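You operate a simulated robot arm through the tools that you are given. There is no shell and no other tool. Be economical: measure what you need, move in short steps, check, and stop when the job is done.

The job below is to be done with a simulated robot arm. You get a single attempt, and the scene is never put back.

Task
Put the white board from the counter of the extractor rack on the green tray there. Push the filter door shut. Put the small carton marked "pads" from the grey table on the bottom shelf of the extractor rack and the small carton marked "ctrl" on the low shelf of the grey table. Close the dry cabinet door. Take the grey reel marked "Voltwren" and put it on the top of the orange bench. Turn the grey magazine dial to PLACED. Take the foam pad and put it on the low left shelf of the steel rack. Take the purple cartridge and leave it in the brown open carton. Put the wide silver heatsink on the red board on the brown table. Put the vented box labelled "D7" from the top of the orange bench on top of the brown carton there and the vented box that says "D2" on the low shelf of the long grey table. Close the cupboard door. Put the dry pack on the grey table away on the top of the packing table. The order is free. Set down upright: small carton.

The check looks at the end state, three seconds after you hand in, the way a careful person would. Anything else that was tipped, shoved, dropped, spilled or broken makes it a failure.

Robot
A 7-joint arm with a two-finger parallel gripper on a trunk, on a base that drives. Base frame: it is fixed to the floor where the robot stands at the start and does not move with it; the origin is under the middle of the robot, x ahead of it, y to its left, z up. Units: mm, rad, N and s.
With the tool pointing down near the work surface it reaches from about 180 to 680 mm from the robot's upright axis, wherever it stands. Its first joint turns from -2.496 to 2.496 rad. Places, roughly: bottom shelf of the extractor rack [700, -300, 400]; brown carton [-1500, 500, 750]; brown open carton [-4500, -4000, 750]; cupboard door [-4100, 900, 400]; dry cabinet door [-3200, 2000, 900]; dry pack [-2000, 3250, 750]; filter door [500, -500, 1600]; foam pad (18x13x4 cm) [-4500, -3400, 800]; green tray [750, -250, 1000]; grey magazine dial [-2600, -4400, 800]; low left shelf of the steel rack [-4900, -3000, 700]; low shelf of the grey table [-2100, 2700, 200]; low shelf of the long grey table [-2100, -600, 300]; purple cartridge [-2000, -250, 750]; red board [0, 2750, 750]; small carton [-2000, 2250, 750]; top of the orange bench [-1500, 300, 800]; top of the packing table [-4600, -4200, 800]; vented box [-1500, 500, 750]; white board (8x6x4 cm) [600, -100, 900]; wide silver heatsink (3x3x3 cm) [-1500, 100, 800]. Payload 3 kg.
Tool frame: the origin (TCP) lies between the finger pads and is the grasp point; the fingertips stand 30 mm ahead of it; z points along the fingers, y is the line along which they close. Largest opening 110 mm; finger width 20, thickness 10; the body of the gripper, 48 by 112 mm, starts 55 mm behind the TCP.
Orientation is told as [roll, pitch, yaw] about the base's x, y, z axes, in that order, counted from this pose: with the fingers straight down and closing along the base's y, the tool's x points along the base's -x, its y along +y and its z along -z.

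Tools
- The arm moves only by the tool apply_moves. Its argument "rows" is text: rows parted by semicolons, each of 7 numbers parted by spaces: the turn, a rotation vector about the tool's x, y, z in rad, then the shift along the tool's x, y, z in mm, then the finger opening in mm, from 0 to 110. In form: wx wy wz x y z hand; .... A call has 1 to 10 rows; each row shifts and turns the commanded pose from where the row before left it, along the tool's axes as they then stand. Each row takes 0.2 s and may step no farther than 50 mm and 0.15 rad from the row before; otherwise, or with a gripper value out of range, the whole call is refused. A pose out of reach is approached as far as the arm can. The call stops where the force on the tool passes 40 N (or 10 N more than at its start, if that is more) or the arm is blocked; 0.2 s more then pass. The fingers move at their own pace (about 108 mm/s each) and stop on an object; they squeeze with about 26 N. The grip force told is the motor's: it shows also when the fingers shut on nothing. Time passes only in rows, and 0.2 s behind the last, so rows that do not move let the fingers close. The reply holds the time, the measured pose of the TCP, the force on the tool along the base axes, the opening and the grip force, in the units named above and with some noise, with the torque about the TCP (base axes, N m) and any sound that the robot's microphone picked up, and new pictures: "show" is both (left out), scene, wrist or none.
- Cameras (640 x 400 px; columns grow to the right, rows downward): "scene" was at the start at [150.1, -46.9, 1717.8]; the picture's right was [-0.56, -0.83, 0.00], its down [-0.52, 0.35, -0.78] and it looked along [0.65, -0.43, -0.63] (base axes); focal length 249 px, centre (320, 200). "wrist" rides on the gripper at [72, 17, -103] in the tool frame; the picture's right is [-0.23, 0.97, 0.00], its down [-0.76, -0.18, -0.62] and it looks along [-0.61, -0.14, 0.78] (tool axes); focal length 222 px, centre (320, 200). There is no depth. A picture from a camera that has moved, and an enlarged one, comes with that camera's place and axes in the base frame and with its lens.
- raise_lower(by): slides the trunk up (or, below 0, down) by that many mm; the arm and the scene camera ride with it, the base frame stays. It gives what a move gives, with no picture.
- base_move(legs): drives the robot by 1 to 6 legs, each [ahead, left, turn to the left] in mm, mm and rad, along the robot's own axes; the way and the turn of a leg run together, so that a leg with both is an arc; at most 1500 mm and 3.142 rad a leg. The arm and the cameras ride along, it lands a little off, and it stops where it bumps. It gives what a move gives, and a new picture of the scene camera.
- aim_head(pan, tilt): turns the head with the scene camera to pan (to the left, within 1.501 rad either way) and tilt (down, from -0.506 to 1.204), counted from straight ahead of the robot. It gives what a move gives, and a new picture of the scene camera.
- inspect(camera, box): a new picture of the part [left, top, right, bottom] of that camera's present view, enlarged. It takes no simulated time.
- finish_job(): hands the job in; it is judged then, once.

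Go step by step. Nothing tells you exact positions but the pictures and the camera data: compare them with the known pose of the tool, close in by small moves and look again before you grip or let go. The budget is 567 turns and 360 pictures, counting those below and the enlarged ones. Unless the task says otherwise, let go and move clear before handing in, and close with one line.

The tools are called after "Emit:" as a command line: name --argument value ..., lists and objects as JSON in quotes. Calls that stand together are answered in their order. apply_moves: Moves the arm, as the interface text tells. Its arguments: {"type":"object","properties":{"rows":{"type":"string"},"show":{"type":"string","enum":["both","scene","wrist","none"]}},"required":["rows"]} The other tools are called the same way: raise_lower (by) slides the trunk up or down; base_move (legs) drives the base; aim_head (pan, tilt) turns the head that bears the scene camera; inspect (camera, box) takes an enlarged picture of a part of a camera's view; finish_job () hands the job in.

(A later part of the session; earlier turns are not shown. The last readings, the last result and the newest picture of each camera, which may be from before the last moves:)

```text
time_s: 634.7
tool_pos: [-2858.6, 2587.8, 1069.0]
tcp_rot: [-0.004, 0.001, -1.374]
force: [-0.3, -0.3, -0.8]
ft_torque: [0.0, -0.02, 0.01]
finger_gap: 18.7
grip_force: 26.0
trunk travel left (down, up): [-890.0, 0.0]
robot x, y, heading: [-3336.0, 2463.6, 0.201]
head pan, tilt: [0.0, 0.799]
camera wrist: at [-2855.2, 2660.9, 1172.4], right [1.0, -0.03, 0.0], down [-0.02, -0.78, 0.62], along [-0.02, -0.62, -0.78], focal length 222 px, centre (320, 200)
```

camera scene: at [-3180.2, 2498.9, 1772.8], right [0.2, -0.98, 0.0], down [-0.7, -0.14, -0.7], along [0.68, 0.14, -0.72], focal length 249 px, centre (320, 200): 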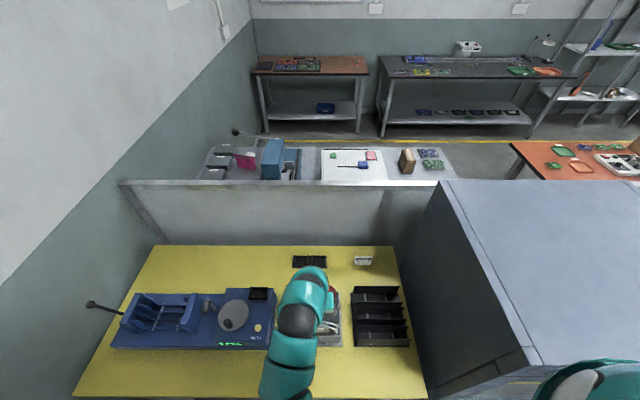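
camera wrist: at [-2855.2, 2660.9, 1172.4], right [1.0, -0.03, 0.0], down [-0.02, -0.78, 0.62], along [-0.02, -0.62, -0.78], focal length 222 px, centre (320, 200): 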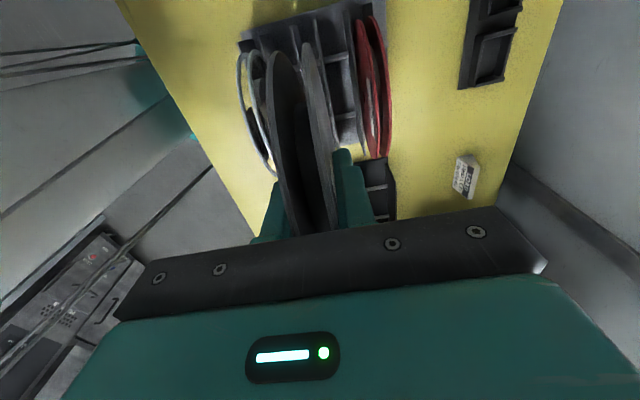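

Emit:
apply_moves --rows "0 0 0 0 0 -15 10;0 0 0 0 0 -15 10;0 0 0 0 0 -15 10" --show "none"

Emit:
inspect --camera "wrist" --box '[200, 0, 440, 230]'

```text
time_s: 635.5
tool_pos: [-2859.3, 2586.9, 1075.5]
tcp_rot: [0.001, 0.003, -1.375]
force: [0.0, 1.1, -1.3]
ft_torque: [0.01, -0.02, 0.02]
finger_gap: 18.8
grip_force: 25.7
out of reach, approached as far as the arm can: row 1, 2, 3
trunk travel left (down, up): [-890.0, 0.0]
robot x, y, heading: [-3336.1, 2466.5, 0.203]
head pan, tilt: [0.0, 0.799]
```

```text
1.74 times, centred on (320, 115) of wrist
camera zoom: at [-2856.1, 2661.3, 1178.2], right [1.0, -0.03, 0.0], down [-0.02, -0.78, 0.62], along [-0.02, -0.62, -0.78], focal length 386 px, centre (320, 348)
```

zoom: 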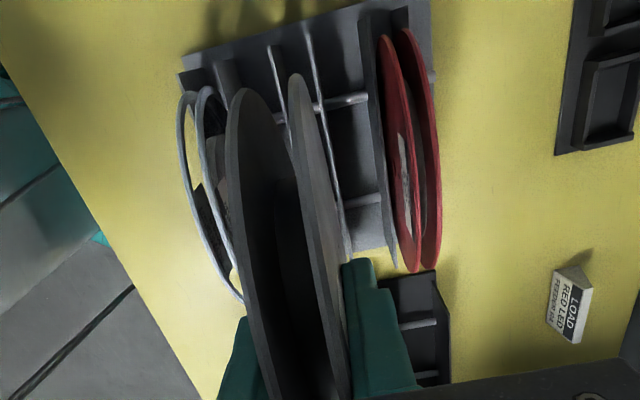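

The reel is out, but only about level with its neighbour's top. I'll move sideways (right) 185 mm before backing away.

Emit:
base_move --legs '[[0, -185, 0]]'

Emit:
base_move --legs '[[-420, 0, 0]]'

```text
time_s: 637.0
tool_pos: [-2822.2, 2404.1, 1074.8]
tcp_rot: [0.002, 0.002, -1.376]
force: [0.9, -1.2, -1.5]
ft_torque: [0.0, 0.0, -0.03]
finger_gap: 18.9
grip_force: 26.1
trunk travel left (down, up): [-890.0, 0.0]
robot x, y, heading: [-3299.7, 2289.2, 0.199]
head pan, tilt: [0.0, 0.799]
camera scene: at [-3144.8, 2316.2, 1772.9], right [0.19, -0.98, 0.0], down [-0.7, -0.14, -0.7], along [0.68, 0.14, -0.72], focal length 249 px, centre (320, 200)
```

scene: 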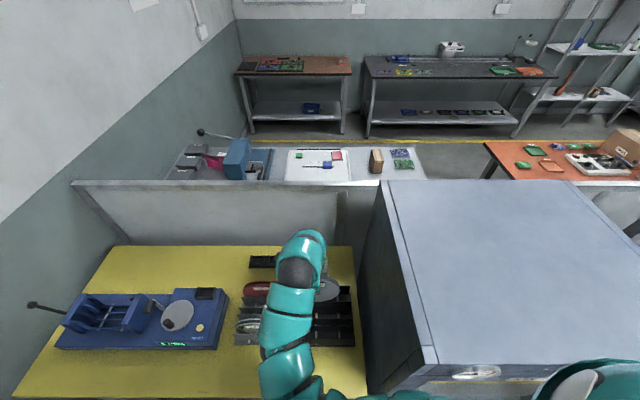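

```text
time_s: 639.6
tool_pos: [-3229.0, 2326.0, 1074.5]
tcp_rot: [0.002, 0.003, -1.371]
force: [0.1, 0.0, -1.4]
ft_torque: [0.0, -0.03, -0.03]
finger_gap: 18.4
grip_force: 26.2
trunk travel left (down, up): [-890.0, 0.0]
robot x, y, heading: [-3705.4, 2205.5, 0.201]
head pan, tilt: [0.0, 0.799]
camera scene: at [-3552.0, 2236.5, 1773.0], right [0.2, -0.98, 0.0], down [-0.7, -0.14, -0.7], along [0.68, 0.14, -0.72], focal length 249 px, centre (320, 200)
```

scene: 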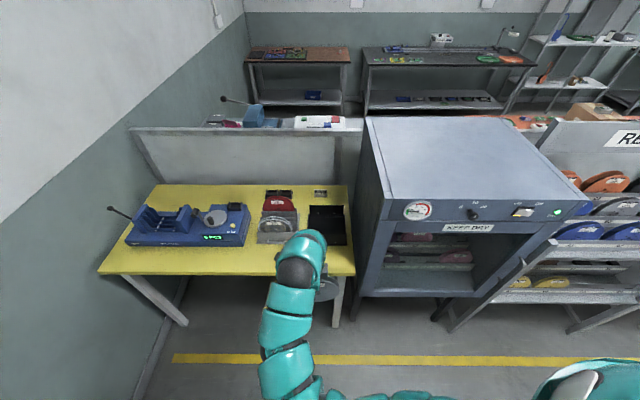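

The reel is held, and the cabinet's DRY lamp is lit. I'll take the long way round to the orange bench, keeping clear of the chairs.

Emit:
base_move --legs '[[0, 0, -1.581], [900, 150, 0], [1450, 0, 0], [1450, 0, 0], [1450, 0, 0], [750, 0, 0]]'

Emit:
base_move --legs '[[0, 0, 1.57], [1450, 0, 0], [1200, 0, 0], [0, 0, 1.58]]'

```text
time_s: 672.5
tool_pos: [-2425.4, -4190.1, 1076.4]
tcp_rot: [0.0, 0.003, -2.981]
force: [0.0, -0.8, -1.4]
ft_torque: [0.02, -0.01, 0.02]
finger_gap: 18.8
grip_force: 25.9
trunk travel left (down, up): [-890.0, 0.0]
robot x, y, heading: [-2531.1, -3705.3, -1.408]
head pan, tilt: [0.0, 0.799]
camera scene: at [-2504.0, -3865.1, 1772.8], right [-0.99, -0.16, 0.0], down [-0.12, 0.71, -0.7], along [0.11, -0.69, -0.72], focal length 249 px, centre (320, 200)
```

scene: 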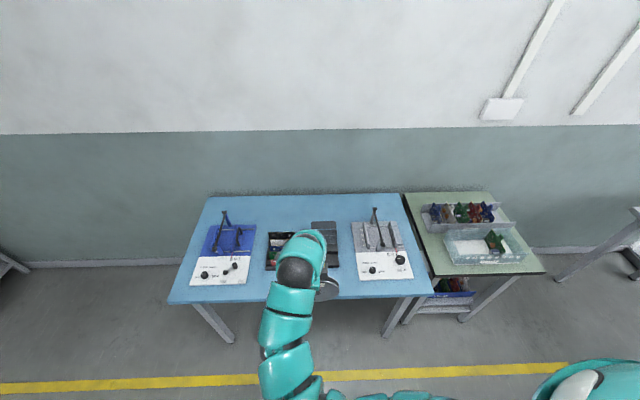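

```text
time_s: 693.1
tool_pos: [-11.5, -2868.6, 1074.9]
tcp_rot: [0.0, 0.002, 0.181]
force: [-0.1, -0.2, -1.7]
ft_torque: [-0.03, 0.03, 0.0]
finger_gap: 18.7
grip_force: 26.3
trunk travel left (down, up): [-890.0, 0.0]
robot x, y, heading: [101.4, -3347.7, 1.753]
head pan, tilt: [0.0, 0.799]
camera scene: at [71.1, -3190.3, 1772.9], right [0.98, 0.18, 0.0], down [0.13, -0.71, -0.7], along [-0.13, 0.69, -0.72], focal length 249 px, centre (320, 200)
```

scene: 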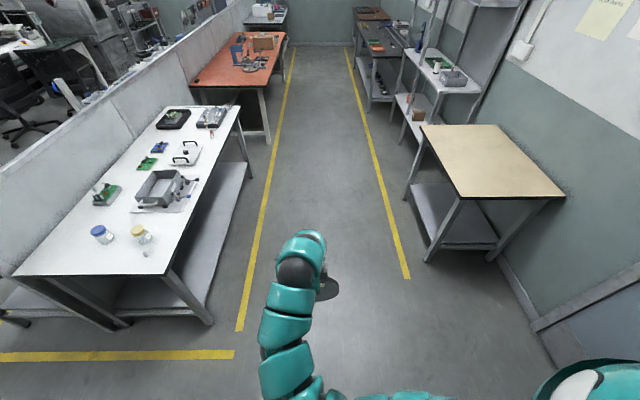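

The lane is clear. I'll drive north to the orange bench and face it.

Emit:
base_move --legs '[[1450, 0, 0], [1450, 0, 0], [700, 0, 0], [0, 0, 1.615]]'

Emit:
aim_head --pan 0 --tilt 0.7

```text
time_s: 714.7
tool_pos: [-989.4, 97.1, 1076.0]
tcp_rot: [0.002, 0.001, 1.8]
force: [0.5, -0.2, -1.2]
ft_torque: [0.02, 0.01, 0.0]
finger_gap: 18.8
grip_force: 26.5
trunk travel left (down, up): [-890.0, 0.0]
robot x, y, heading: [-513.2, 235.5, -2.914]
head pan, tilt: [0.0, 0.799]
camera scene: at [-672.4, 196.1, 1772.9], right [-0.23, 0.97, 0.0], down [0.7, 0.16, -0.7], along [-0.68, -0.16, -0.72], focal length 249 px, centre (320, 200)
```

scene: 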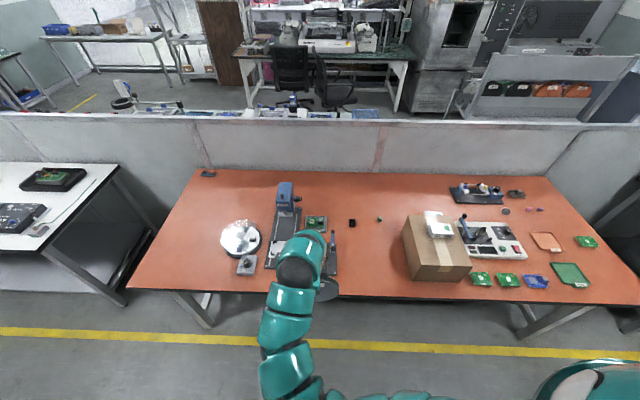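

```text
time_s: 715.3
tool_pos: [-989.5, 96.6, 1075.2]
tcp_rot: [0.003, 0.001, 1.8]
force: [0.3, 0.1, -1.5]
ft_torque: [0.0, -0.04, 0.01]
finger_gap: 18.6
grip_force: 25.7
trunk travel left (down, up): [-890.0, 0.0]
robot x, y, heading: [-513.5, 230.5, -2.913]
head pan, tilt: [0.0, 0.7]
camera scene: at [-676.6, 195.3, 1781.1], right [-0.23, 0.97, 0.0], down [0.63, 0.15, -0.76], along [-0.74, -0.17, -0.64], focal length 249 px, centre (320, 200)
```

scene: 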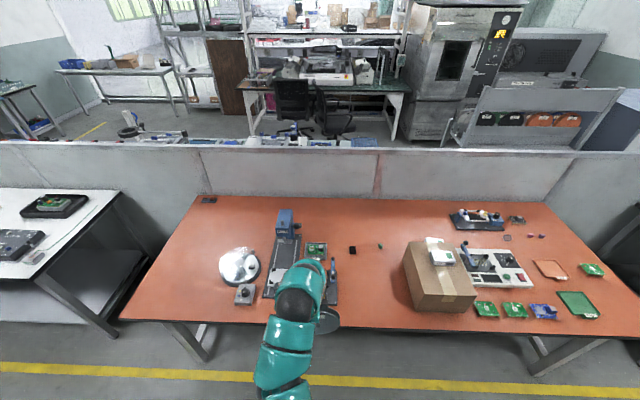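

Now I'll lay the reel flat: I'll roll the tool so its fingers point forward with the disc horizontal, extending at the same time, well above the bench.

Emit:
base_move --legs '[[-130, -271, 0]]'

Emit:
apply_moves --rows "-0.15 0 0 0 33 3 10;-0.15 0 0 0 32 8 10;-0.15 0 0 0 31 12 10;-0.15 0 0 0 28 17 10;-0.15 0 0 0 26 21 10;-0.15 0 0 0 22 24 10;-0.15 0 0 0 18 27 10;-0.15 0 0 0 14 30 10;-0.15 0 0 0 9 32 10;-0.15 0 0 0 5 33 10" --show "scene"

```text
time_s: 717.4
tool_pos: [-923.6, 384.0, 1074.9]
tcp_rot: [0.003, 0.001, 1.803]
force: [-0.4, 0.1, -1.0]
ft_torque: [-0.07, -0.02, -0.03]
finger_gap: 18.5
grip_force: 25.8
trunk travel left (down, up): [-890.0, 0.0]
robot x, y, heading: [-451.4, 519.2, -2.914]
head pan, tilt: [0.0, 0.7]
camera scene: at [-611.1, 484.7, 1781.2], right [-0.23, 0.97, 0.0], down [0.63, 0.15, -0.77], along [-0.74, -0.18, -0.64], focal length 249 px, centre (320, 200)
```

scene: 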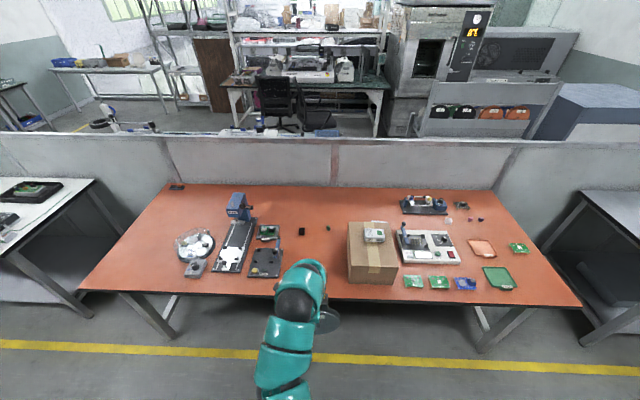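

```text
time_s: 719.6
tool_pos: [-1224.6, 314.3, 1049.9]
tcp_rot: [1.401, -0.001, 1.801]
force: [0.8, 0.4, -0.2]
ft_torque: [-0.02, -0.06, 0.02]
finger_gap: 18.8
grip_force: 25.6
out of reach, approached as far as the arm can: row 10
trunk travel left (down, up): [-890.0, 0.0]
robot x, y, heading: [-447.4, 519.7, -2.912]
head pan, tilt: [0.0, 0.7]
camera scene: at [-611.5, 485.6, 1781.2], right [-0.23, 0.97, 0.0], down [0.63, 0.15, -0.77], along [-0.74, -0.18, -0.64], focal length 249 px, centre (320, 200)
```

scene: 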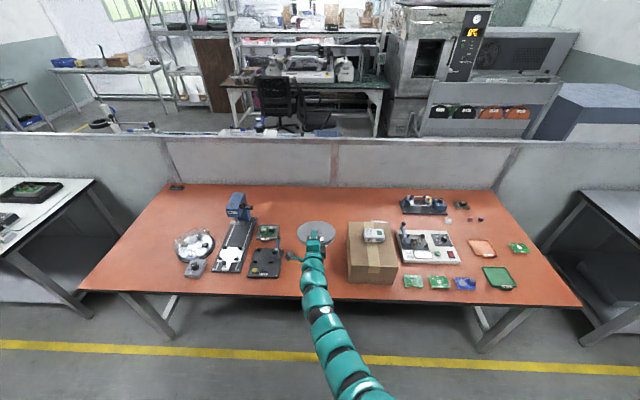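

The disc now lies nearly horizontal over the gap between the fixture and the carton. I'll back 50 mm so the gripper body stays in front of the bench edge, lower, and flatten it a little more.

Emit:
base_move --legs '[[-50, 0, 0]]'

Emit:
raise_lower --by -150

Emit:
apply_moves --rows "-0.05 0 0 0 -25 5 10;-0.04 0 0 0 -25 5 10" --show "both"

```text
time_s: 720.5
tool_pos: [-1173.6, 325.7, 1051.6]
tcp_rot: [1.403, 0.003, 1.804]
force: [0.7, 0.2, -0.3]
ft_torque: [-0.01, -0.01, 0.02]
finger_gap: 18.5
grip_force: 25.6
trunk travel left (down, up): [-890.0, 0.0]
robot x, y, heading: [-400.6, 531.4, -2.911]
head pan, tilt: [0.0, 0.7]
camera scene: at [-559.4, 496.0, 1781.4], right [-0.23, 0.97, 0.0], down [0.63, 0.15, -0.77], along [-0.75, -0.18, -0.64], focal length 249 px, centre (320, 200)
```

scene: 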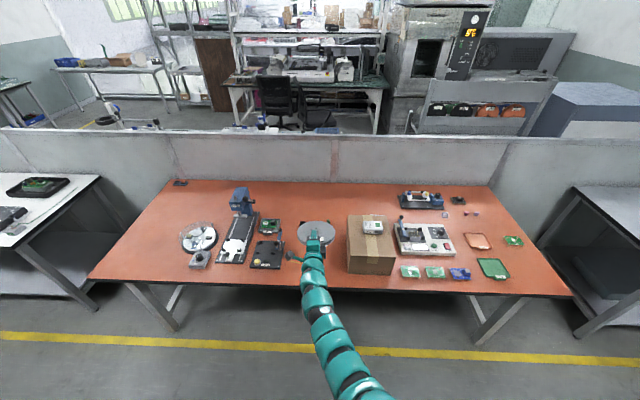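

```text
time_s: 722.2
tool_pos: [-1174.3, 323.9, 899.0]
tcp_rot: [1.401, 0.002, 1.802]
force: [0.2, 0.0, -1.3]
ft_torque: [0.01, -0.02, -0.01]
finger_gap: 18.5
grip_force: 26.0
trunk travel left (down, up): [-740.0, 150.0]
robot x, y, heading: [-403.6, 534.0, -2.906]
head pan, tilt: [0.0, 0.7]
```

```text
time_s: 722.8
tool_pos: [-1171.2, 341.5, 897.3]
tcp_rot: [1.45, 0.002, 1.803]
force: [-0.2, -1.2, -1.2]
ft_torque: [0.0, 0.0, 0.02]
finger_gap: 18.6
grip_force: 25.8
out of reach, approached as far as the arm can: row 1, 2
trunk travel left (down, up): [-740.0, 150.0]
robot x, y, heading: [-397.6, 533.9, -2.913]
head pan, tilt: [0.0, 0.7]
camera scene: at [-563.1, 493.9, 1631.0], right [-0.23, 0.97, 0.0], down [0.63, 0.15, -0.76], along [-0.74, -0.18, -0.64], focal length 249 px, centre (320, 200)
camera wrist: at [-1054.7, 293.9, 926.7], right [-0.17, 0.2, 0.97], down [0.45, 0.89, -0.1], along [-0.88, 0.42, -0.23], focal length 222 px, centre (320, 200)
```

scene: 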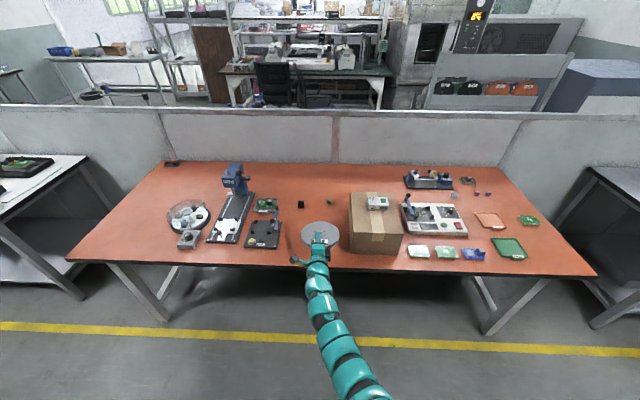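
wrist: 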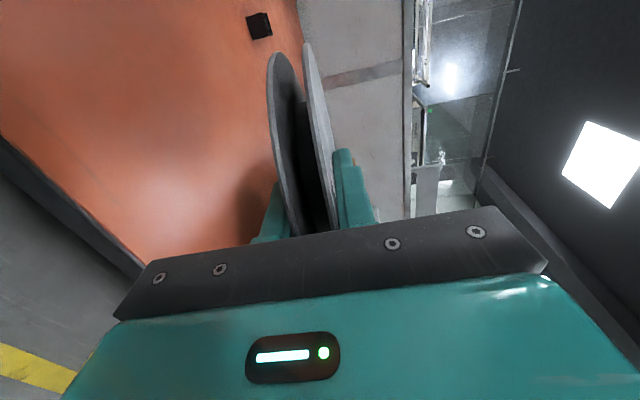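

The tilt is down to 0.12 rad. I'll lower with the trunk, carefully at the end.

Emit:
raise_lower --by -90

Emit:
raise_lower --by -12

Emit:
apply_moves --rows "0 0 0 0 0 0 10" --show "both"

```text
time_s: 724.1
tool_pos: [-1168.2, 342.1, 808.7]
tcp_rot: [1.45, 0.001, 1.803]
force: [-0.8, -0.7, -1.6]
ft_torque: [0.03, -0.04, -0.02]
finger_gap: 18.8
grip_force: 26.1
trunk travel left (down, up): [-650.0, 240.0]
robot x, y, heading: [-401.3, 530.6, -2.911]
head pan, tilt: [0.0, 0.7]
```

```text
time_s: 724.7
tool_pos: [-1169.4, 342.9, 796.2]
tcp_rot: [1.452, 0.003, 1.804]
force: [0.0, 0.1, -1.0]
ft_torque: [-0.03, -0.05, 0.01]
finger_gap: 18.7
grip_force: 25.9
trunk travel left (down, up): [-638.0, 252.0]
robot x, y, heading: [-400.9, 530.5, -2.906]
head pan, tilt: [0.0, 0.7]
```

```text
time_s: 725.1
tool_pos: [-1170.3, 341.3, 797.1]
tcp_rot: [1.451, 0.002, 1.803]
force: [-0.2, -0.5, -1.0]
ft_torque: [-0.02, -0.05, -0.01]
finger_gap: 18.7
grip_force: 26.3
trunk travel left (down, up): [-638.0, 252.0]
robot x, y, heading: [-402.1, 533.3, -2.9]
head pan, tilt: [0.0, 0.7]
camera scene: at [-562.5, 495.0, 1529.1], right [-0.23, 0.97, 0.0], down [0.63, 0.15, -0.76], along [-0.74, -0.18, -0.64], focal length 249 px, centre (320, 200)
camera wrist: at [-1054.5, 294.5, 825.0], right [-0.17, 0.2, 0.97], down [0.45, 0.89, -0.1], along [-0.88, 0.42, -0.24], focal length 222 px, centre (320, 200)
```

scene: 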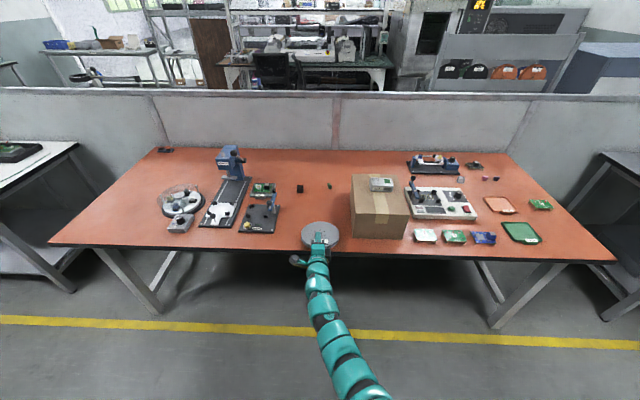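
wrist: 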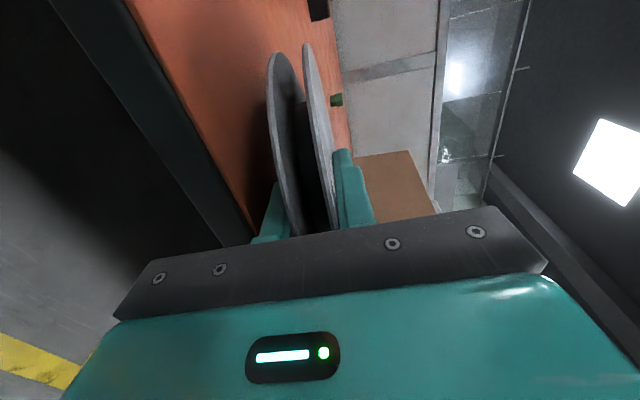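

The reel is nearly down and sits inside the bench edge. I'll lower in small steps, watching the force.

Emit:
raise_lower --by -6

Emit:
raise_lower --by -5

Emit:
raise_lower --by -4

```text
time_s: 725.6
tool_pos: [-1169.4, 341.5, 790.0]
tcp_rot: [1.449, 0.002, 1.805]
force: [-0.3, 0.3, -0.9]
ft_torque: [0.01, 0.0, -0.01]
finger_gap: 18.6
grip_force: 26.0
trunk travel left (down, up): [-632.0, 258.0]
robot x, y, heading: [-400.8, 529.5, -2.906]
head pan, tilt: [0.0, 0.7]
```

```text
time_s: 726.2
tool_pos: [-1169.1, 342.4, 785.5]
tcp_rot: [1.449, 0.003, 1.803]
force: [0.1, -0.3, -1.7]
ft_torque: [0.0, -0.03, -0.01]
finger_gap: 18.6
grip_force: 26.0
trunk travel left (down, up): [-627.0, 263.0]
robot x, y, heading: [-398.8, 529.5, -2.903]
head pan, tilt: [0.0, 0.7]
```

```text
time_s: 726.7
tool_pos: [-1170.4, 341.2, 784.3]
tcp_rot: [1.455, 0.001, 1.803]
force: [-2.5, -0.5, 11.1]
ft_torque: [0.01, 0.01, 0.02]
finger_gap: 18.6
grip_force: 26.1
trunk travel left (down, up): [-623.0, 267.0]
robot x, y, heading: [-404.1, 533.3, -2.907]
head pan, tilt: [0.0, 0.7]
```

The lower finger and the reel's far edge are on the bench. I'll open slightly while rising by the same amount, then withdraw straight back.

Emit:
apply_moves --rows "0 0 0 0 3 0 24;0 0 0 0 3 0 30;0 0 0 0 3 0 36;0 0 0 0 0 0 36" --show "wrist"

```text
time_s: 727.7
tool_pos: [-1170.1, 342.4, 790.8]
tcp_rot: [1.45, 0.003, 1.801]
force: [-1.3, -1.0, 7.7]
ft_torque: [0.0, 0.0, 0.02]
finger_gap: 31.8
grip_force: 0.0
trunk travel left (down, up): [-623.0, 267.0]
robot x, y, heading: [-399.7, 533.7, -2.91]
head pan, tilt: [0.0, 0.7]
camera wrist: at [-1054.9, 294.4, 819.3], right [-0.17, 0.2, 0.97], down [0.45, 0.89, -0.1], along [-0.88, 0.42, -0.24], focal length 222 px, centre (320, 200)
```

wrist: 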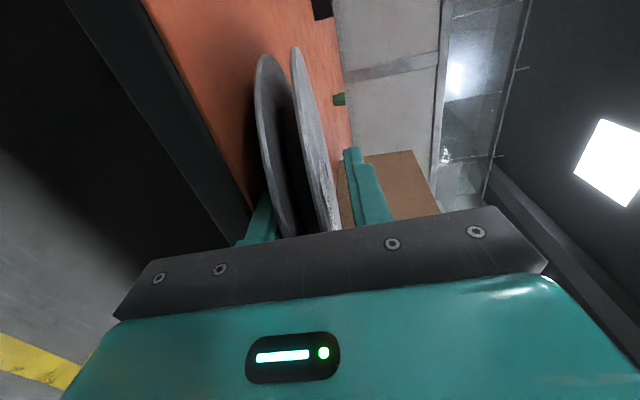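

Emit:
apply_moves --rows "0 0 0 0 0 -45 36;0 0 0 0 0 -45 36;0 0 0 0 0 -30 36" --show "both"

```text
time_s: 728.5
tool_pos: [-1052.8, 371.5, 804.9]
tcp_rot: [1.45, 0.0, 1.801]
force: [0.3, 0.1, -0.8]
ft_torque: [-0.01, -0.07, 0.0]
finger_gap: 36.6
grip_force: 0.2
trunk travel left (down, up): [-623.0, 267.0]
robot x, y, heading: [-400.1, 534.5, -2.905]
head pan, tilt: [0.0, 0.7]
camera scene: at [-561.9, 495.1, 1514.2], right [-0.23, 0.97, 0.0], down [0.63, 0.15, -0.77], along [-0.74, -0.18, -0.64], focal length 249 px, centre (320, 200)
camera wrist: at [-937.5, 323.1, 833.7], right [-0.17, 0.19, 0.97], down [0.45, 0.89, -0.1], along [-0.88, 0.42, -0.24], focal length 222 px, centre (320, 200)
```

scene: 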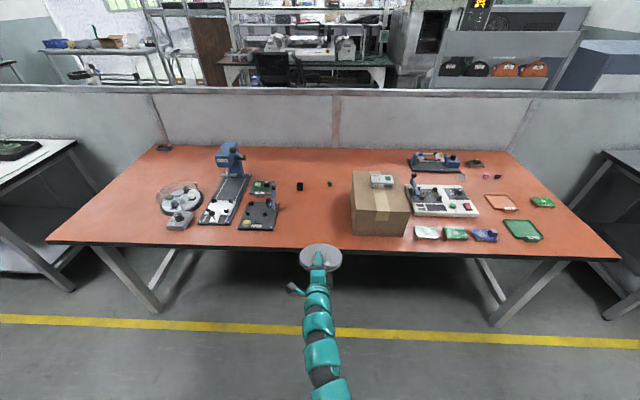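
wrist: 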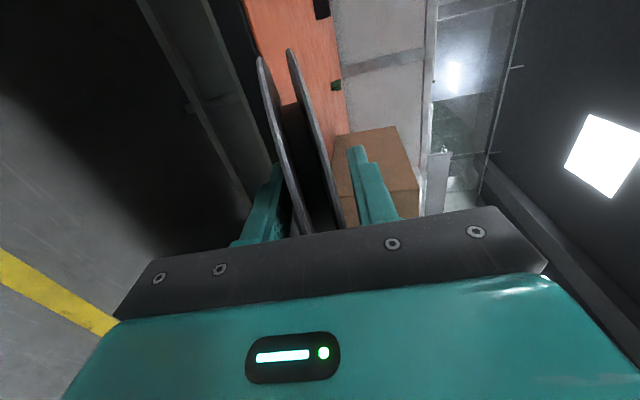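

The reel came along on the lower finger and is at the bench edge. I'll close the grip at once.

Emit:
apply_moves --rows "0 0 0 0 0 0 10;0 0 0 0 0 0 10;0 0 0 0 0 0 10" --show "both"

```text
time_s: 729.3
tool_pos: [-1052.9, 370.0, 804.7]
tcp_rot: [1.45, 0.001, 1.803]
force: [0.6, -0.3, -1.0]
ft_torque: [0.0, -0.03, -0.02]
finger_gap: 18.6
grip_force: 26.1
trunk travel left (down, up): [-623.0, 267.0]
robot x, y, heading: [-401.1, 534.5, -2.908]
head pan, tilt: [0.0, 0.7]
camera scene: at [-562.6, 495.0, 1514.1], right [-0.23, 0.97, 0.0], down [0.63, 0.15, -0.76], along [-0.74, -0.18, -0.64], focal length 249 px, centre (320, 200)
camera wrist: at [-938.2, 322.5, 834.0], right [-0.17, 0.2, 0.97], down [0.45, 0.89, -0.1], along [-0.88, 0.42, -0.24], focal length 222 px, centre (320, 200)
```

scene: 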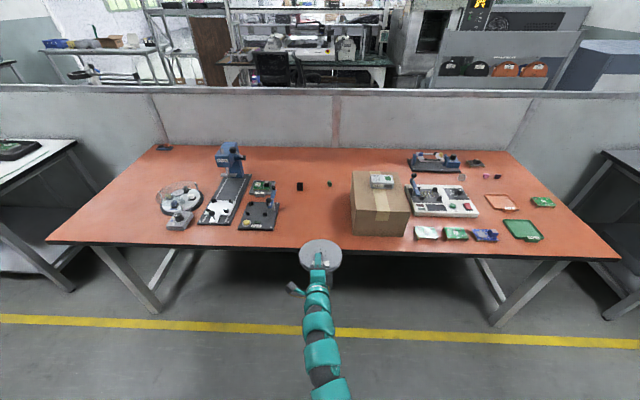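
wrist: 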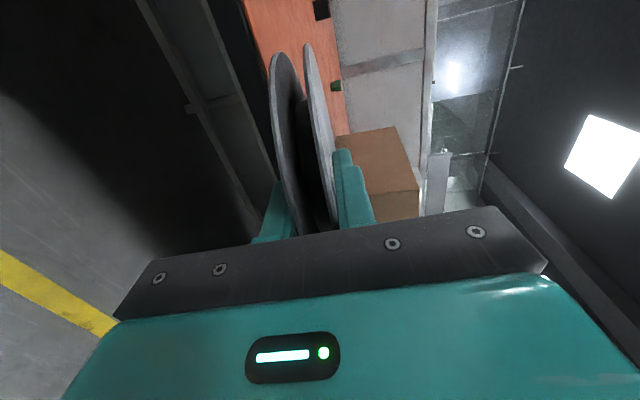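

The reel is safe again. A better plan: set it with its near rim overhanging the bench edge and its centre well inside, so the lower finger hangs free; release there, then push the reel fully onto the bench.

Emit:
base_move --legs '[[45, 0, 0]]'

Emit:
raise_lower --by -10

Emit:
apply_moves --rows "0 0 0 0 0 0 10" --show "wrist"

Emit:
inspect --camera "scene" --box '[250, 200, 390, 310]'

```text
time_s: 730.2
tool_pos: [-1099.7, 358.9, 805.1]
tcp_rot: [1.447, 0.002, 1.803]
force: [0.6, 0.8, -1.5]
ft_torque: [0.0, -0.02, 0.01]
finger_gap: 18.8
grip_force: 26.2
trunk travel left (down, up): [-623.0, 267.0]
robot x, y, heading: [-445.9, 524.1, -2.906]
head pan, tilt: [0.0, 0.7]
camera scene: at [-608.7, 484.1, 1513.9], right [-0.23, 0.97, 0.0], down [0.63, 0.15, -0.76], along [-0.74, -0.18, -0.64], focal length 249 px, centre (320, 200)
```

scene: 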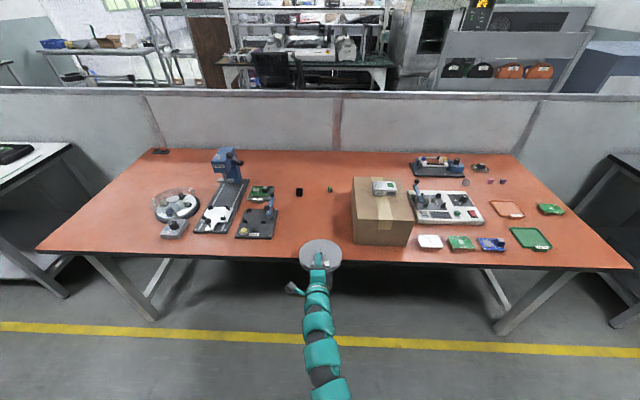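

```text
time_s: 730.8
tool_pos: [-1098.1, 360.3, 796.9]
tcp_rot: [1.45, 0.0, 1.803]
force: [-0.4, 0.6, -0.6]
ft_torque: [-0.02, -0.07, 0.0]
finger_gap: 18.5
grip_force: 26.0
trunk travel left (down, up): [-613.0, 277.0]
robot x, y, heading: [-446.6, 524.0, -2.909]
head pan, tilt: [0.0, 0.7]
```

```text
time_s: 731.2
tool_pos: [-1097.5, 358.7, 794.8]
tcp_rot: [1.452, 0.001, 1.802]
force: [0.6, 0.5, -0.9]
ft_torque: [-0.01, -0.02, -0.01]
finger_gap: 18.7
grip_force: 25.9
trunk travel left (down, up): [-613.0, 277.0]
robot x, y, heading: [-445.2, 521.5, -2.905]
head pan, tilt: [0.0, 0.7]
camera wrist: at [-983.1, 311.8, 823.9], right [-0.17, 0.2, 0.97], down [0.45, 0.89, -0.1], along [-0.88, 0.42, -0.24], focal length 222 px, centre (320, 200)
```

wrist: 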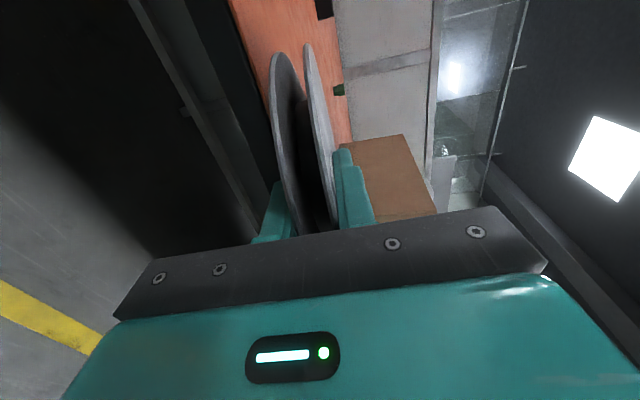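

```text
3.64 times, centred on (320, 255) of scene
camera zoom: at [-607.4, 484.4, 1504.1], right [-0.23, 0.97, 0.0], down [0.63, 0.15, -0.76], along [-0.74, -0.18, -0.64], focal length 907 px, centre (320, 0)
```

zoom: 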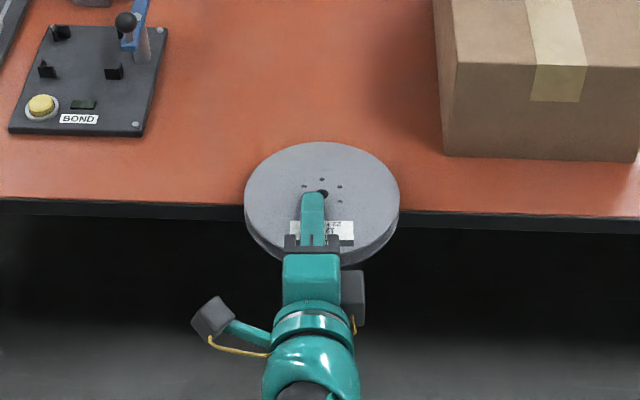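

Looking closely, the fingertips reach the hub, which is why the reel dragged. I'll tilt the hand steeply nose-down with the reel's far edge on the bench, so I can slide back and re-grip only near the rim. First raise, tilt and move in.

Emit:
raise_lower --by 130

Emit:
apply_moves --rows "0.15 0 0 0 0 0 10;0.15 0 0 0 0 0 10;0.15 0 0 0 0 0 10;0.15 0 0 0 0 0 10;0.15 0 0 0 0 0 10" --show "none"

Emit:
base_move --legs '[[80, 0, 0]]'

Emit:
inspect --camera "scene" --box '[250, 200, 390, 310]'

```text
time_s: 732.8
tool_pos: [-1099.3, 360.0, 925.6]
tcp_rot: [1.451, 0.0, 1.802]
force: [0.4, -0.1, -1.0]
ft_torque: [0.01, -0.05, -0.01]
finger_gap: 18.6
grip_force: 25.7
trunk travel left (down, up): [-743.0, 147.0]
robot x, y, heading: [-444.7, 517.6, -2.908]
head pan, tilt: [0.0, 0.7]
```

```text
time_s: 734.0
tool_pos: [-1099.5, 358.7, 925.9]
tcp_rot: [0.696, 0.002, 1.804]
force: [0.2, -0.5, -0.9]
ft_torque: [-0.02, -0.04, -0.02]
finger_gap: 18.6
grip_force: 25.7
trunk travel left (down, up): [-743.0, 147.0]
robot x, y, heading: [-444.8, 521.2, -2.913]
head pan, tilt: [0.0, 0.7]
```

```text
time_s: 735.0
tool_pos: [-1176.2, 341.4, 923.6]
tcp_rot: [0.699, 0.004, 1.805]
force: [-0.5, 0.0, -1.4]
ft_torque: [0.0, -0.04, 0.0]
finger_gap: 18.8
grip_force: 26.1
trunk travel left (down, up): [-743.0, 147.0]
robot x, y, heading: [-523.0, 504.9, -2.906]
head pan, tilt: [0.0, 0.7]
camera scene: at [-686.6, 465.6, 1633.9], right [-0.23, 0.97, 0.0], down [0.63, 0.15, -0.76], along [-0.74, -0.18, -0.65], focal length 249 px, centre (320, 200)
```

scene: 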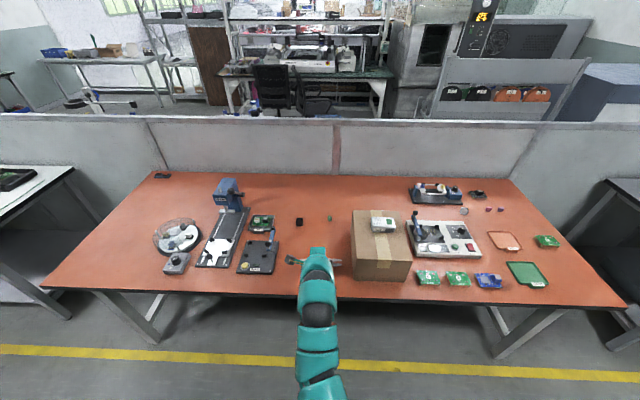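

```text
3.64 times, centred on (320, 255) of scene
camera zoom: at [-686.6, 465.6, 1633.9], right [-0.23, 0.97, 0.0], down [0.63, 0.15, -0.76], along [-0.74, -0.18, -0.65], focal length 907 px, centre (320, 0)
```

zoom: 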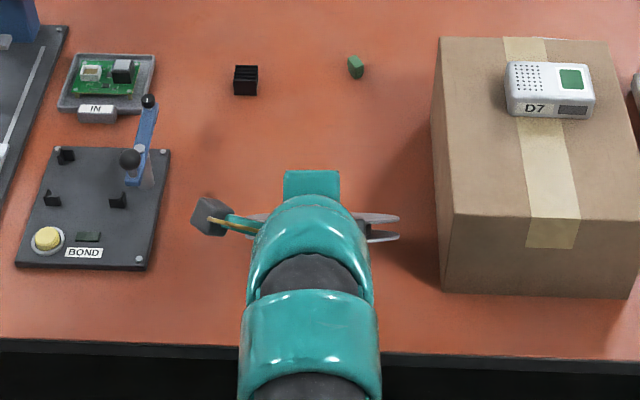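

The tilt is now about 50° nose-down over free bench. I'll lower until the far rim touches.

Emit:
apply_moves --rows "0 0 0 0 -16 19 10;0 0 0 0 -16 19 10;0 0 0 0 -6 7.5 10;0 0 0 0 -3 3.8 10;0 0 0 0 -2.6 3 10;0 0 0 0 -2.6 3 10;0 0 0 0 -2.6 3 10;0 0 0 0 -2.6 3 10" --show "none"

```text
time_s: 736.8
tool_pos: [-1177.3, 341.1, 850.6]
tcp_rot: [0.71, 0.003, 1.803]
force: [5.1, -0.7, 24.3]
ft_torque: [-0.27, 1.19, 0.07]
finger_gap: 18.8
grip_force: 25.7
trunk travel left (down, up): [-743.0, 147.0]
robot x, y, heading: [-526.2, 504.1, -2.906]
head pan, tilt: [0.0, 0.7]
```

The rim is on the bench. I'll loosen slightly and slide the fingers back along the disc about 50 mm, slowly.

Emit:
apply_moves --rows "0 0 0 0 0 -1.5 10;0 0 0 0 0 0 24;0 0 0 0 0 -8 24;0 0 0 0 0 -9 24;0 0 0 0 0 -9 24;0 0 0 0 0 -9 24;0 0 0 0 0 -9 24" --show "wrist"

Emit:
inspect --camera "scene" --box '[250, 200, 390, 310]'

```text
time_s: 738.4
tool_pos: [-1147.5, 348.1, 879.5]
tcp_rot: [0.699, 0.002, 1.804]
force: [0.4, 0.9, 0.3]
ft_torque: [0.01, 0.0, -0.01]
finger_gap: 24.2
grip_force: 0.3
trunk travel left (down, up): [-743.0, 147.0]
robot x, y, heading: [-520.8, 501.0, -2.914]
head pan, tilt: [0.0, 0.7]
camera wrist: at [-1078.1, 289.6, 969.0], right [-0.78, 0.05, 0.63], down [0.35, 0.87, 0.36], along [-0.52, 0.5, -0.69], focal length 222 px, centre (320, 200)
```

wrist: 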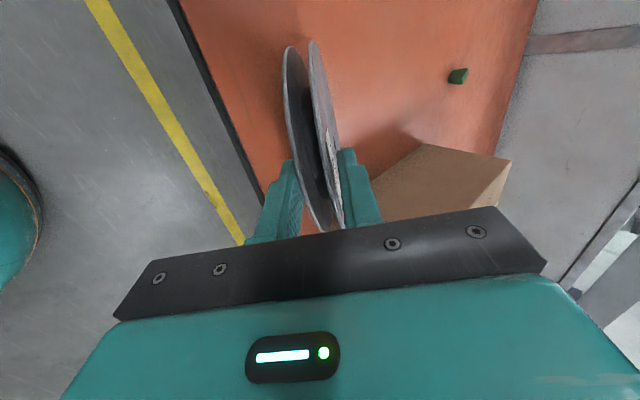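

```text
3.64 times, centred on (320, 255) of scene
camera zoom: at [-684.5, 466.1, 1634.1], right [-0.23, 0.97, 0.0], down [0.63, 0.15, -0.76], along [-0.74, -0.18, -0.64], focal length 907 px, centre (320, 0)
```

zoom: 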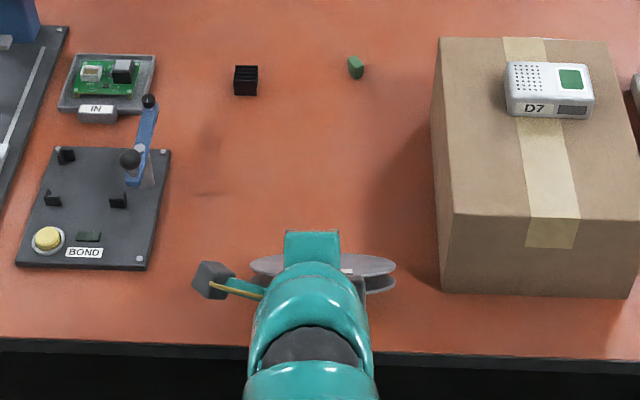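

The reel stayed put while the fingers slid back about 45 mm. I'll retract 8 mm more and re-grip near the rim.

Emit:
apply_moves --rows "0 0 0 0 0 -8 24;0 0 0 0 0 0 10;0 0 0 0 0 0 10;0 0 0 0 0 0 10" --show "none"

```text
time_s: 739.4
tool_pos: [-1142.6, 349.7, 885.4]
tcp_rot: [0.703, 0.001, 1.804]
force: [0.9, 0.0, 4.7]
ft_torque: [-0.12, 0.45, 0.05]
finger_gap: 18.2
grip_force: 25.5
trunk travel left (down, up): [-743.0, 147.0]
robot x, y, heading: [-522.3, 503.6, -2.91]
head pan, tilt: [0.0, 0.7]
```

Re-gripped with about 20 mm overlap. I'll raise, rotate back to level, back up 42 mm, and lower with the near rim overhanging the edge.

Emit:
raise_lower --by 110

Emit:
apply_moves --rows "-0.15 0 0 0 0 0 10;-0.15 0 0 0 0 0 10;-0.15 0 0 0 0 0 10;-0.15 0 0 0 0 0 10;-0.15 0 0 0 0 0 10;-0.06 0 0 0 0 0 10" --show "none"

Emit:
base_move --legs '[[-42, 0, 0]]'

Emit:
inspect --camera "scene" --box '[250, 180, 390, 300]'

```text
time_s: 740.9
tool_pos: [-1143.8, 350.3, 995.1]
tcp_rot: [0.699, 0.002, 1.803]
force: [0.6, 1.1, -0.9]
ft_torque: [0.01, -0.07, -0.01]
finger_gap: 18.3
grip_force: 25.3
trunk travel left (down, up): [-853.0, 37.0]
robot x, y, heading: [-523.1, 503.7, -2.911]
head pan, tilt: [0.0, 0.7]
```

```text
time_s: 742.3
tool_pos: [-1142.5, 348.6, 994.4]
tcp_rot: [1.513, -0.001, 1.802]
force: [0.4, -0.5, -1.2]
ft_torque: [0.02, -0.09, 0.01]
finger_gap: 18.4
grip_force: 25.6
trunk travel left (down, up): [-853.0, 37.0]
robot x, y, heading: [-524.3, 498.8, -2.907]
head pan, tilt: [0.0, 0.7]
```

```text
time_s: 743.1
tool_pos: [-1101.5, 359.8, 997.5]
tcp_rot: [1.51, 0.002, 1.803]
force: [1.6, -0.1, -2.0]
ft_torque: [0.04, -0.14, 0.04]
finger_gap: 18.4
grip_force: 25.9
trunk travel left (down, up): [-853.0, 37.0]
robot x, y, heading: [-482.1, 515.2, -2.909]
head pan, tilt: [0.0, 0.7]
camera scene: at [-640.3, 476.6, 1744.4], right [-0.23, 0.97, 0.0], down [0.63, 0.15, -0.77], along [-0.75, -0.18, -0.64], focal length 249 px, centre (320, 200)
```

scene: 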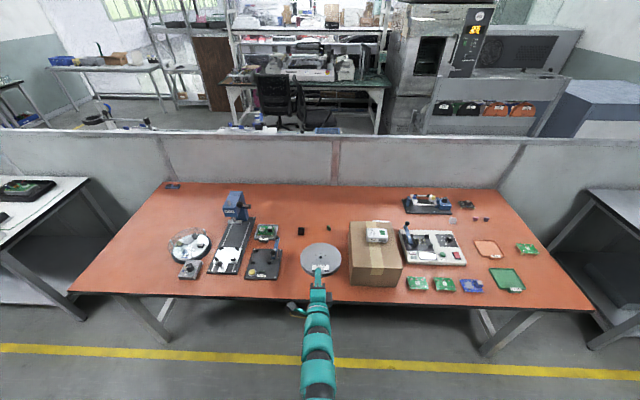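

```text
3.33 times, centred on (320, 240) of scene
camera zoom: at [-640.3, 476.6, 1744.4], right [-0.23, 0.97, 0.0], down [0.63, 0.15, -0.77], along [-0.75, -0.18, -0.64], focal length 832 px, centre (320, 67)
```

zoom: 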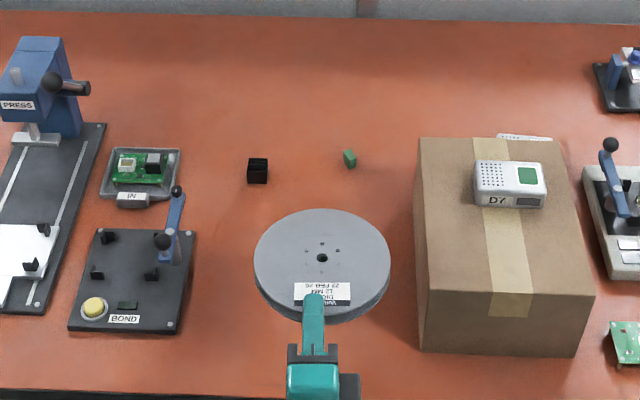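

The reel is nearly level and held at its rim. I'll lower it with the trunk.

Emit:
raise_lower --by -195

Emit:
inspect --camera "scene" --box '[250, 200, 390, 310]'

```text
time_s: 745.3
tool_pos: [-1101.7, 358.7, 800.3]
tcp_rot: [1.51, 0.004, 1.802]
force: [0.4, -0.7, -0.8]
ft_torque: [-0.02, -0.06, 0.01]
finger_gap: 18.2
grip_force: 25.7
trunk travel left (down, up): [-658.0, 232.0]
robot x, y, heading: [-482.3, 514.5, -2.913]
head pan, tilt: [0.0, 0.7]
```

```text
3.64 times, centred on (320, 255) of scene
camera zoom: at [-643.3, 475.9, 1549.1], right [-0.23, 0.97, 0.0], down [0.63, 0.15, -0.76], along [-0.74, -0.18, -0.64], focal length 907 px, centre (320, 0)
```

zoom: 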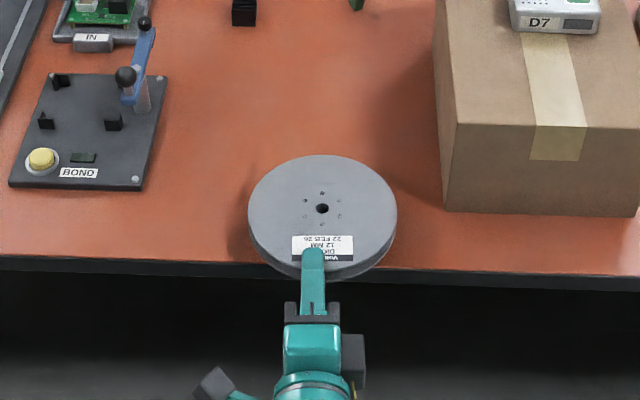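

The hub is well inside the bench edge and the fingertip outside it. I'll lower to contact.

Emit:
raise_lower --by -16

Emit:
raise_lower --by -4

Emit:
raise_lower --by -3

```text
time_s: 745.9
tool_pos: [-1100.9, 359.8, 784.2]
tcp_rot: [1.51, 0.001, 1.802]
force: [-0.5, 0.5, -1.8]
ft_torque: [0.03, -0.06, 0.02]
finger_gap: 18.2
grip_force: 26.4
trunk travel left (down, up): [-642.0, 248.0]
robot x, y, heading: [-483.6, 514.0, -2.907]
head pan, tilt: [0.0, 0.7]
```

```text
time_s: 746.4
tool_pos: [-1101.8, 358.7, 782.0]
tcp_rot: [1.509, 0.002, 1.803]
force: [-0.1, 0.5, -0.5]
ft_torque: [0.0, 0.02, -0.02]
finger_gap: 18.2
grip_force: 26.4
trunk travel left (down, up): [-638.0, 252.0]
robot x, y, heading: [-480.3, 509.7, -2.911]
head pan, tilt: [0.0, 0.7]
```

```text
time_s: 747.0
tool_pos: [-1100.4, 359.9, 777.3]
tcp_rot: [1.51, 0.002, 1.801]
force: [-0.1, 0.3, 2.6]
ft_torque: [-0.08, 0.51, -0.08]
finger_gap: 18.3
grip_force: 25.9
trunk travel left (down, up): [-635.0, 255.0]
robot x, y, heading: [-481.7, 515.3, -2.911]
head pan, tilt: [0.0, 0.7]
```

The far rim touches as expected. I'll open and withdraw.

Emit:
apply_moves --rows "0 0 0 0 0 0 26;0 0 0 0 0 0 34;0 0 0 0 -3 0 44;0 0 0 0 0 0 44" --show "none"

Emit:
inspect --camera "scene" --box '[250, 200, 390, 310]'

Emit:
inspect --camera "wrist" --box '[160, 0, 480, 250]'

```text
time_s: 748.0
tool_pos: [-1100.4, 358.9, 772.9]
tcp_rot: [1.509, 0.002, 1.803]
force: [0.0, -0.1, 0.2]
ft_torque: [0.02, -0.03, 0.0]
finger_gap: 44.1
grip_force: 0.1
trunk travel left (down, up): [-635.0, 255.0]
robot x, y, heading: [-480.3, 515.1, -2.909]
head pan, tilt: [0.0, 0.7]
```

```text
3.64 times, centred on (320, 255) of scene
camera zoom: at [-643.3, 475.9, 1526.1], right [-0.23, 0.97, 0.0], down [0.63, 0.15, -0.76], along [-0.74, -0.18, -0.64], focal length 907 px, centre (320, 0)
```

zoom: 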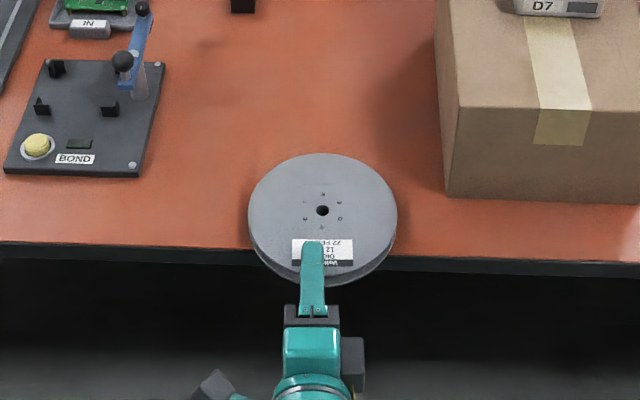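

```text
1.60 times, centred on (320, 125) of wrist
camera zoom: at [-983.7, 311.8, 797.0], right [-0.11, 0.21, 0.97], down [0.44, 0.89, -0.14], along [-0.89, 0.41, -0.19], focal length 355 px, centre (320, 320)
```

zoom: 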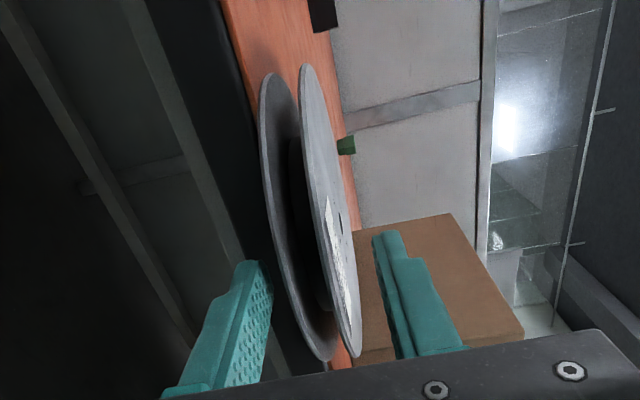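

The reel rests flat with the fingers free. I'll withdraw, close the fingers, and push its rim to slide it fully onto the bench.

Emit:
apply_moves --rows "0 0 0 0 0 -30 44;0 0 0 0 0 -30 44;0 0 0 0 0 0 10;0 0 0 0 0 0 0;0 0 0 0 0 0 0" --show "none"

Emit:
inspect --camera "scene" --box '[250, 200, 390, 310]'

```text
time_s: 749.2
tool_pos: [-1043.2, 373.0, 777.2]
tcp_rot: [1.509, 0.003, 1.803]
force: [-0.5, -0.5, -0.9]
ft_torque: [0.02, 0.0, -0.03]
finger_gap: 0.0
grip_force: 26.3
trunk travel left (down, up): [-635.0, 255.0]
robot x, y, heading: [-482.7, 511.0, -2.908]
head pan, tilt: [0.0, 0.7]
```

```text
3.64 times, centred on (320, 255) of scene
camera zoom: at [-643.2, 476.0, 1526.1], right [-0.23, 0.97, 0.0], down [0.63, 0.15, -0.76], along [-0.74, -0.18, -0.64], focal length 907 px, centre (320, 0)
```

zoom: 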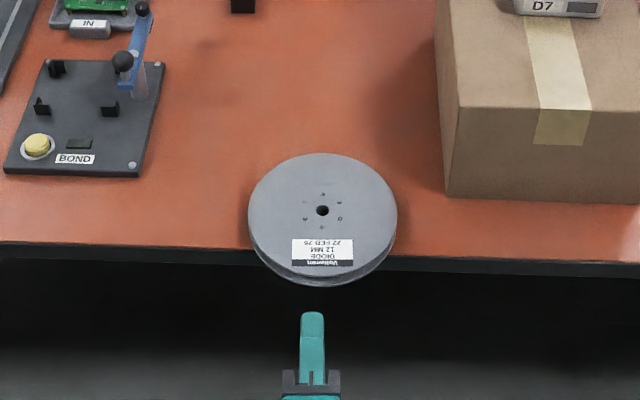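

Emit:
apply_moves --rows "0 0 0 -8 -5 0 0;0 0 0 0 0 20 0;0 0 0 0 0 15 0;0 0 0 0 0 10 0;0 0 0 0 0 10 0;0 0 0 0 0 10 0;0 0 0 0 0 10 0;0 0 0 0 0 10 0;0 0 0 0 0 10 0" --show "none"

Emit:
inspect --camera "scene" --box '[250, 200, 390, 310]'

```text
time_s: 750.9
tool_pos: [-1119.8, 363.3, 766.1]
tcp_rot: [1.509, 0.0, 1.802]
force: [13.0, 5.1, 3.2]
ft_torque: [0.06, -0.02, -0.17]
finger_gap: 0.0
grip_force: 25.3
trunk travel left (down, up): [-635.0, 255.0]
robot x, y, heading: [-480.1, 510.1, -2.908]
head pan, tilt: [0.0, 0.7]
stopped in row 8: the force on the tool passed its limit at 44 N (the readings are from after the stop); the commanded pose is now the measured one
```

```text
3.64 times, centred on (320, 255) of scene
camera zoom: at [-642.1, 476.3, 1526.3], right [-0.23, 0.97, 0.0], down [0.63, 0.15, -0.77], along [-0.74, -0.18, -0.64], focal length 907 px, centre (320, 0)
```

zoom: 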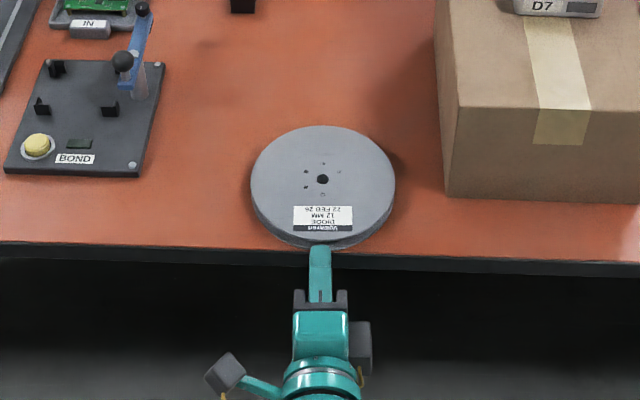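

The reel is essentially on the bench; the fingertip caught the bench edge. I'll raise 8 mm and nudge it 30 mm further in.

Emit:
apply_moves --rows "0 0 0 0 0 -10 0;0 0 0 0 9 0 0;0 0 0 0 0 8 0;0 0 0 0 0.7 10 0;0 0 0 0 0.7 10 0;0 0 0 0 0.7 10 0;0 0 0 0 0.7 8 0" --show "none"

Emit:
inspect --camera "scene" --box '[250, 200, 390, 310]'

```text
time_s: 752.6
tool_pos: [-1152.1, 355.8, 772.9]
tcp_rot: [1.503, 0.0, 1.803]
force: [22.8, 9.1, 14.2]
ft_torque: [0.27, -0.29, -0.3]
finger_gap: 0.0
grip_force: 25.8
trunk travel left (down, up): [-635.0, 255.0]
robot x, y, heading: [-482.0, 514.9, -2.91]
head pan, tilt: [0.0, 0.7]
stopped in row 7: the force on the tool passed its limit at 50 N (the readings are from after the stop); the commanded pose is now the measured one
```

```text
3.64 times, centred on (320, 255) of scene
camera zoom: at [-637.8, 477.6, 1527.0], right [-0.23, 0.97, 0.0], down [0.62, 0.15, -0.77], along [-0.75, -0.18, -0.64], focal length 907 px, centre (320, 0)
```

zoom: 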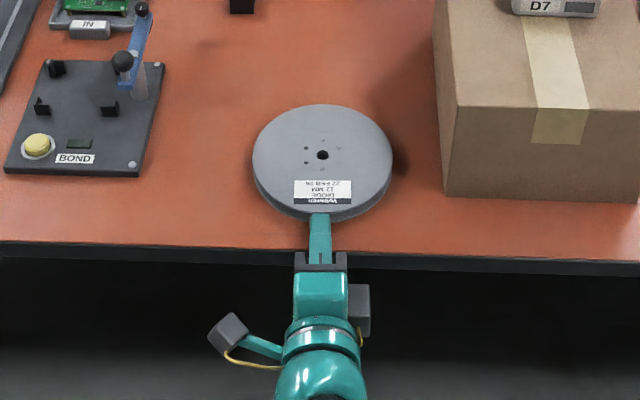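

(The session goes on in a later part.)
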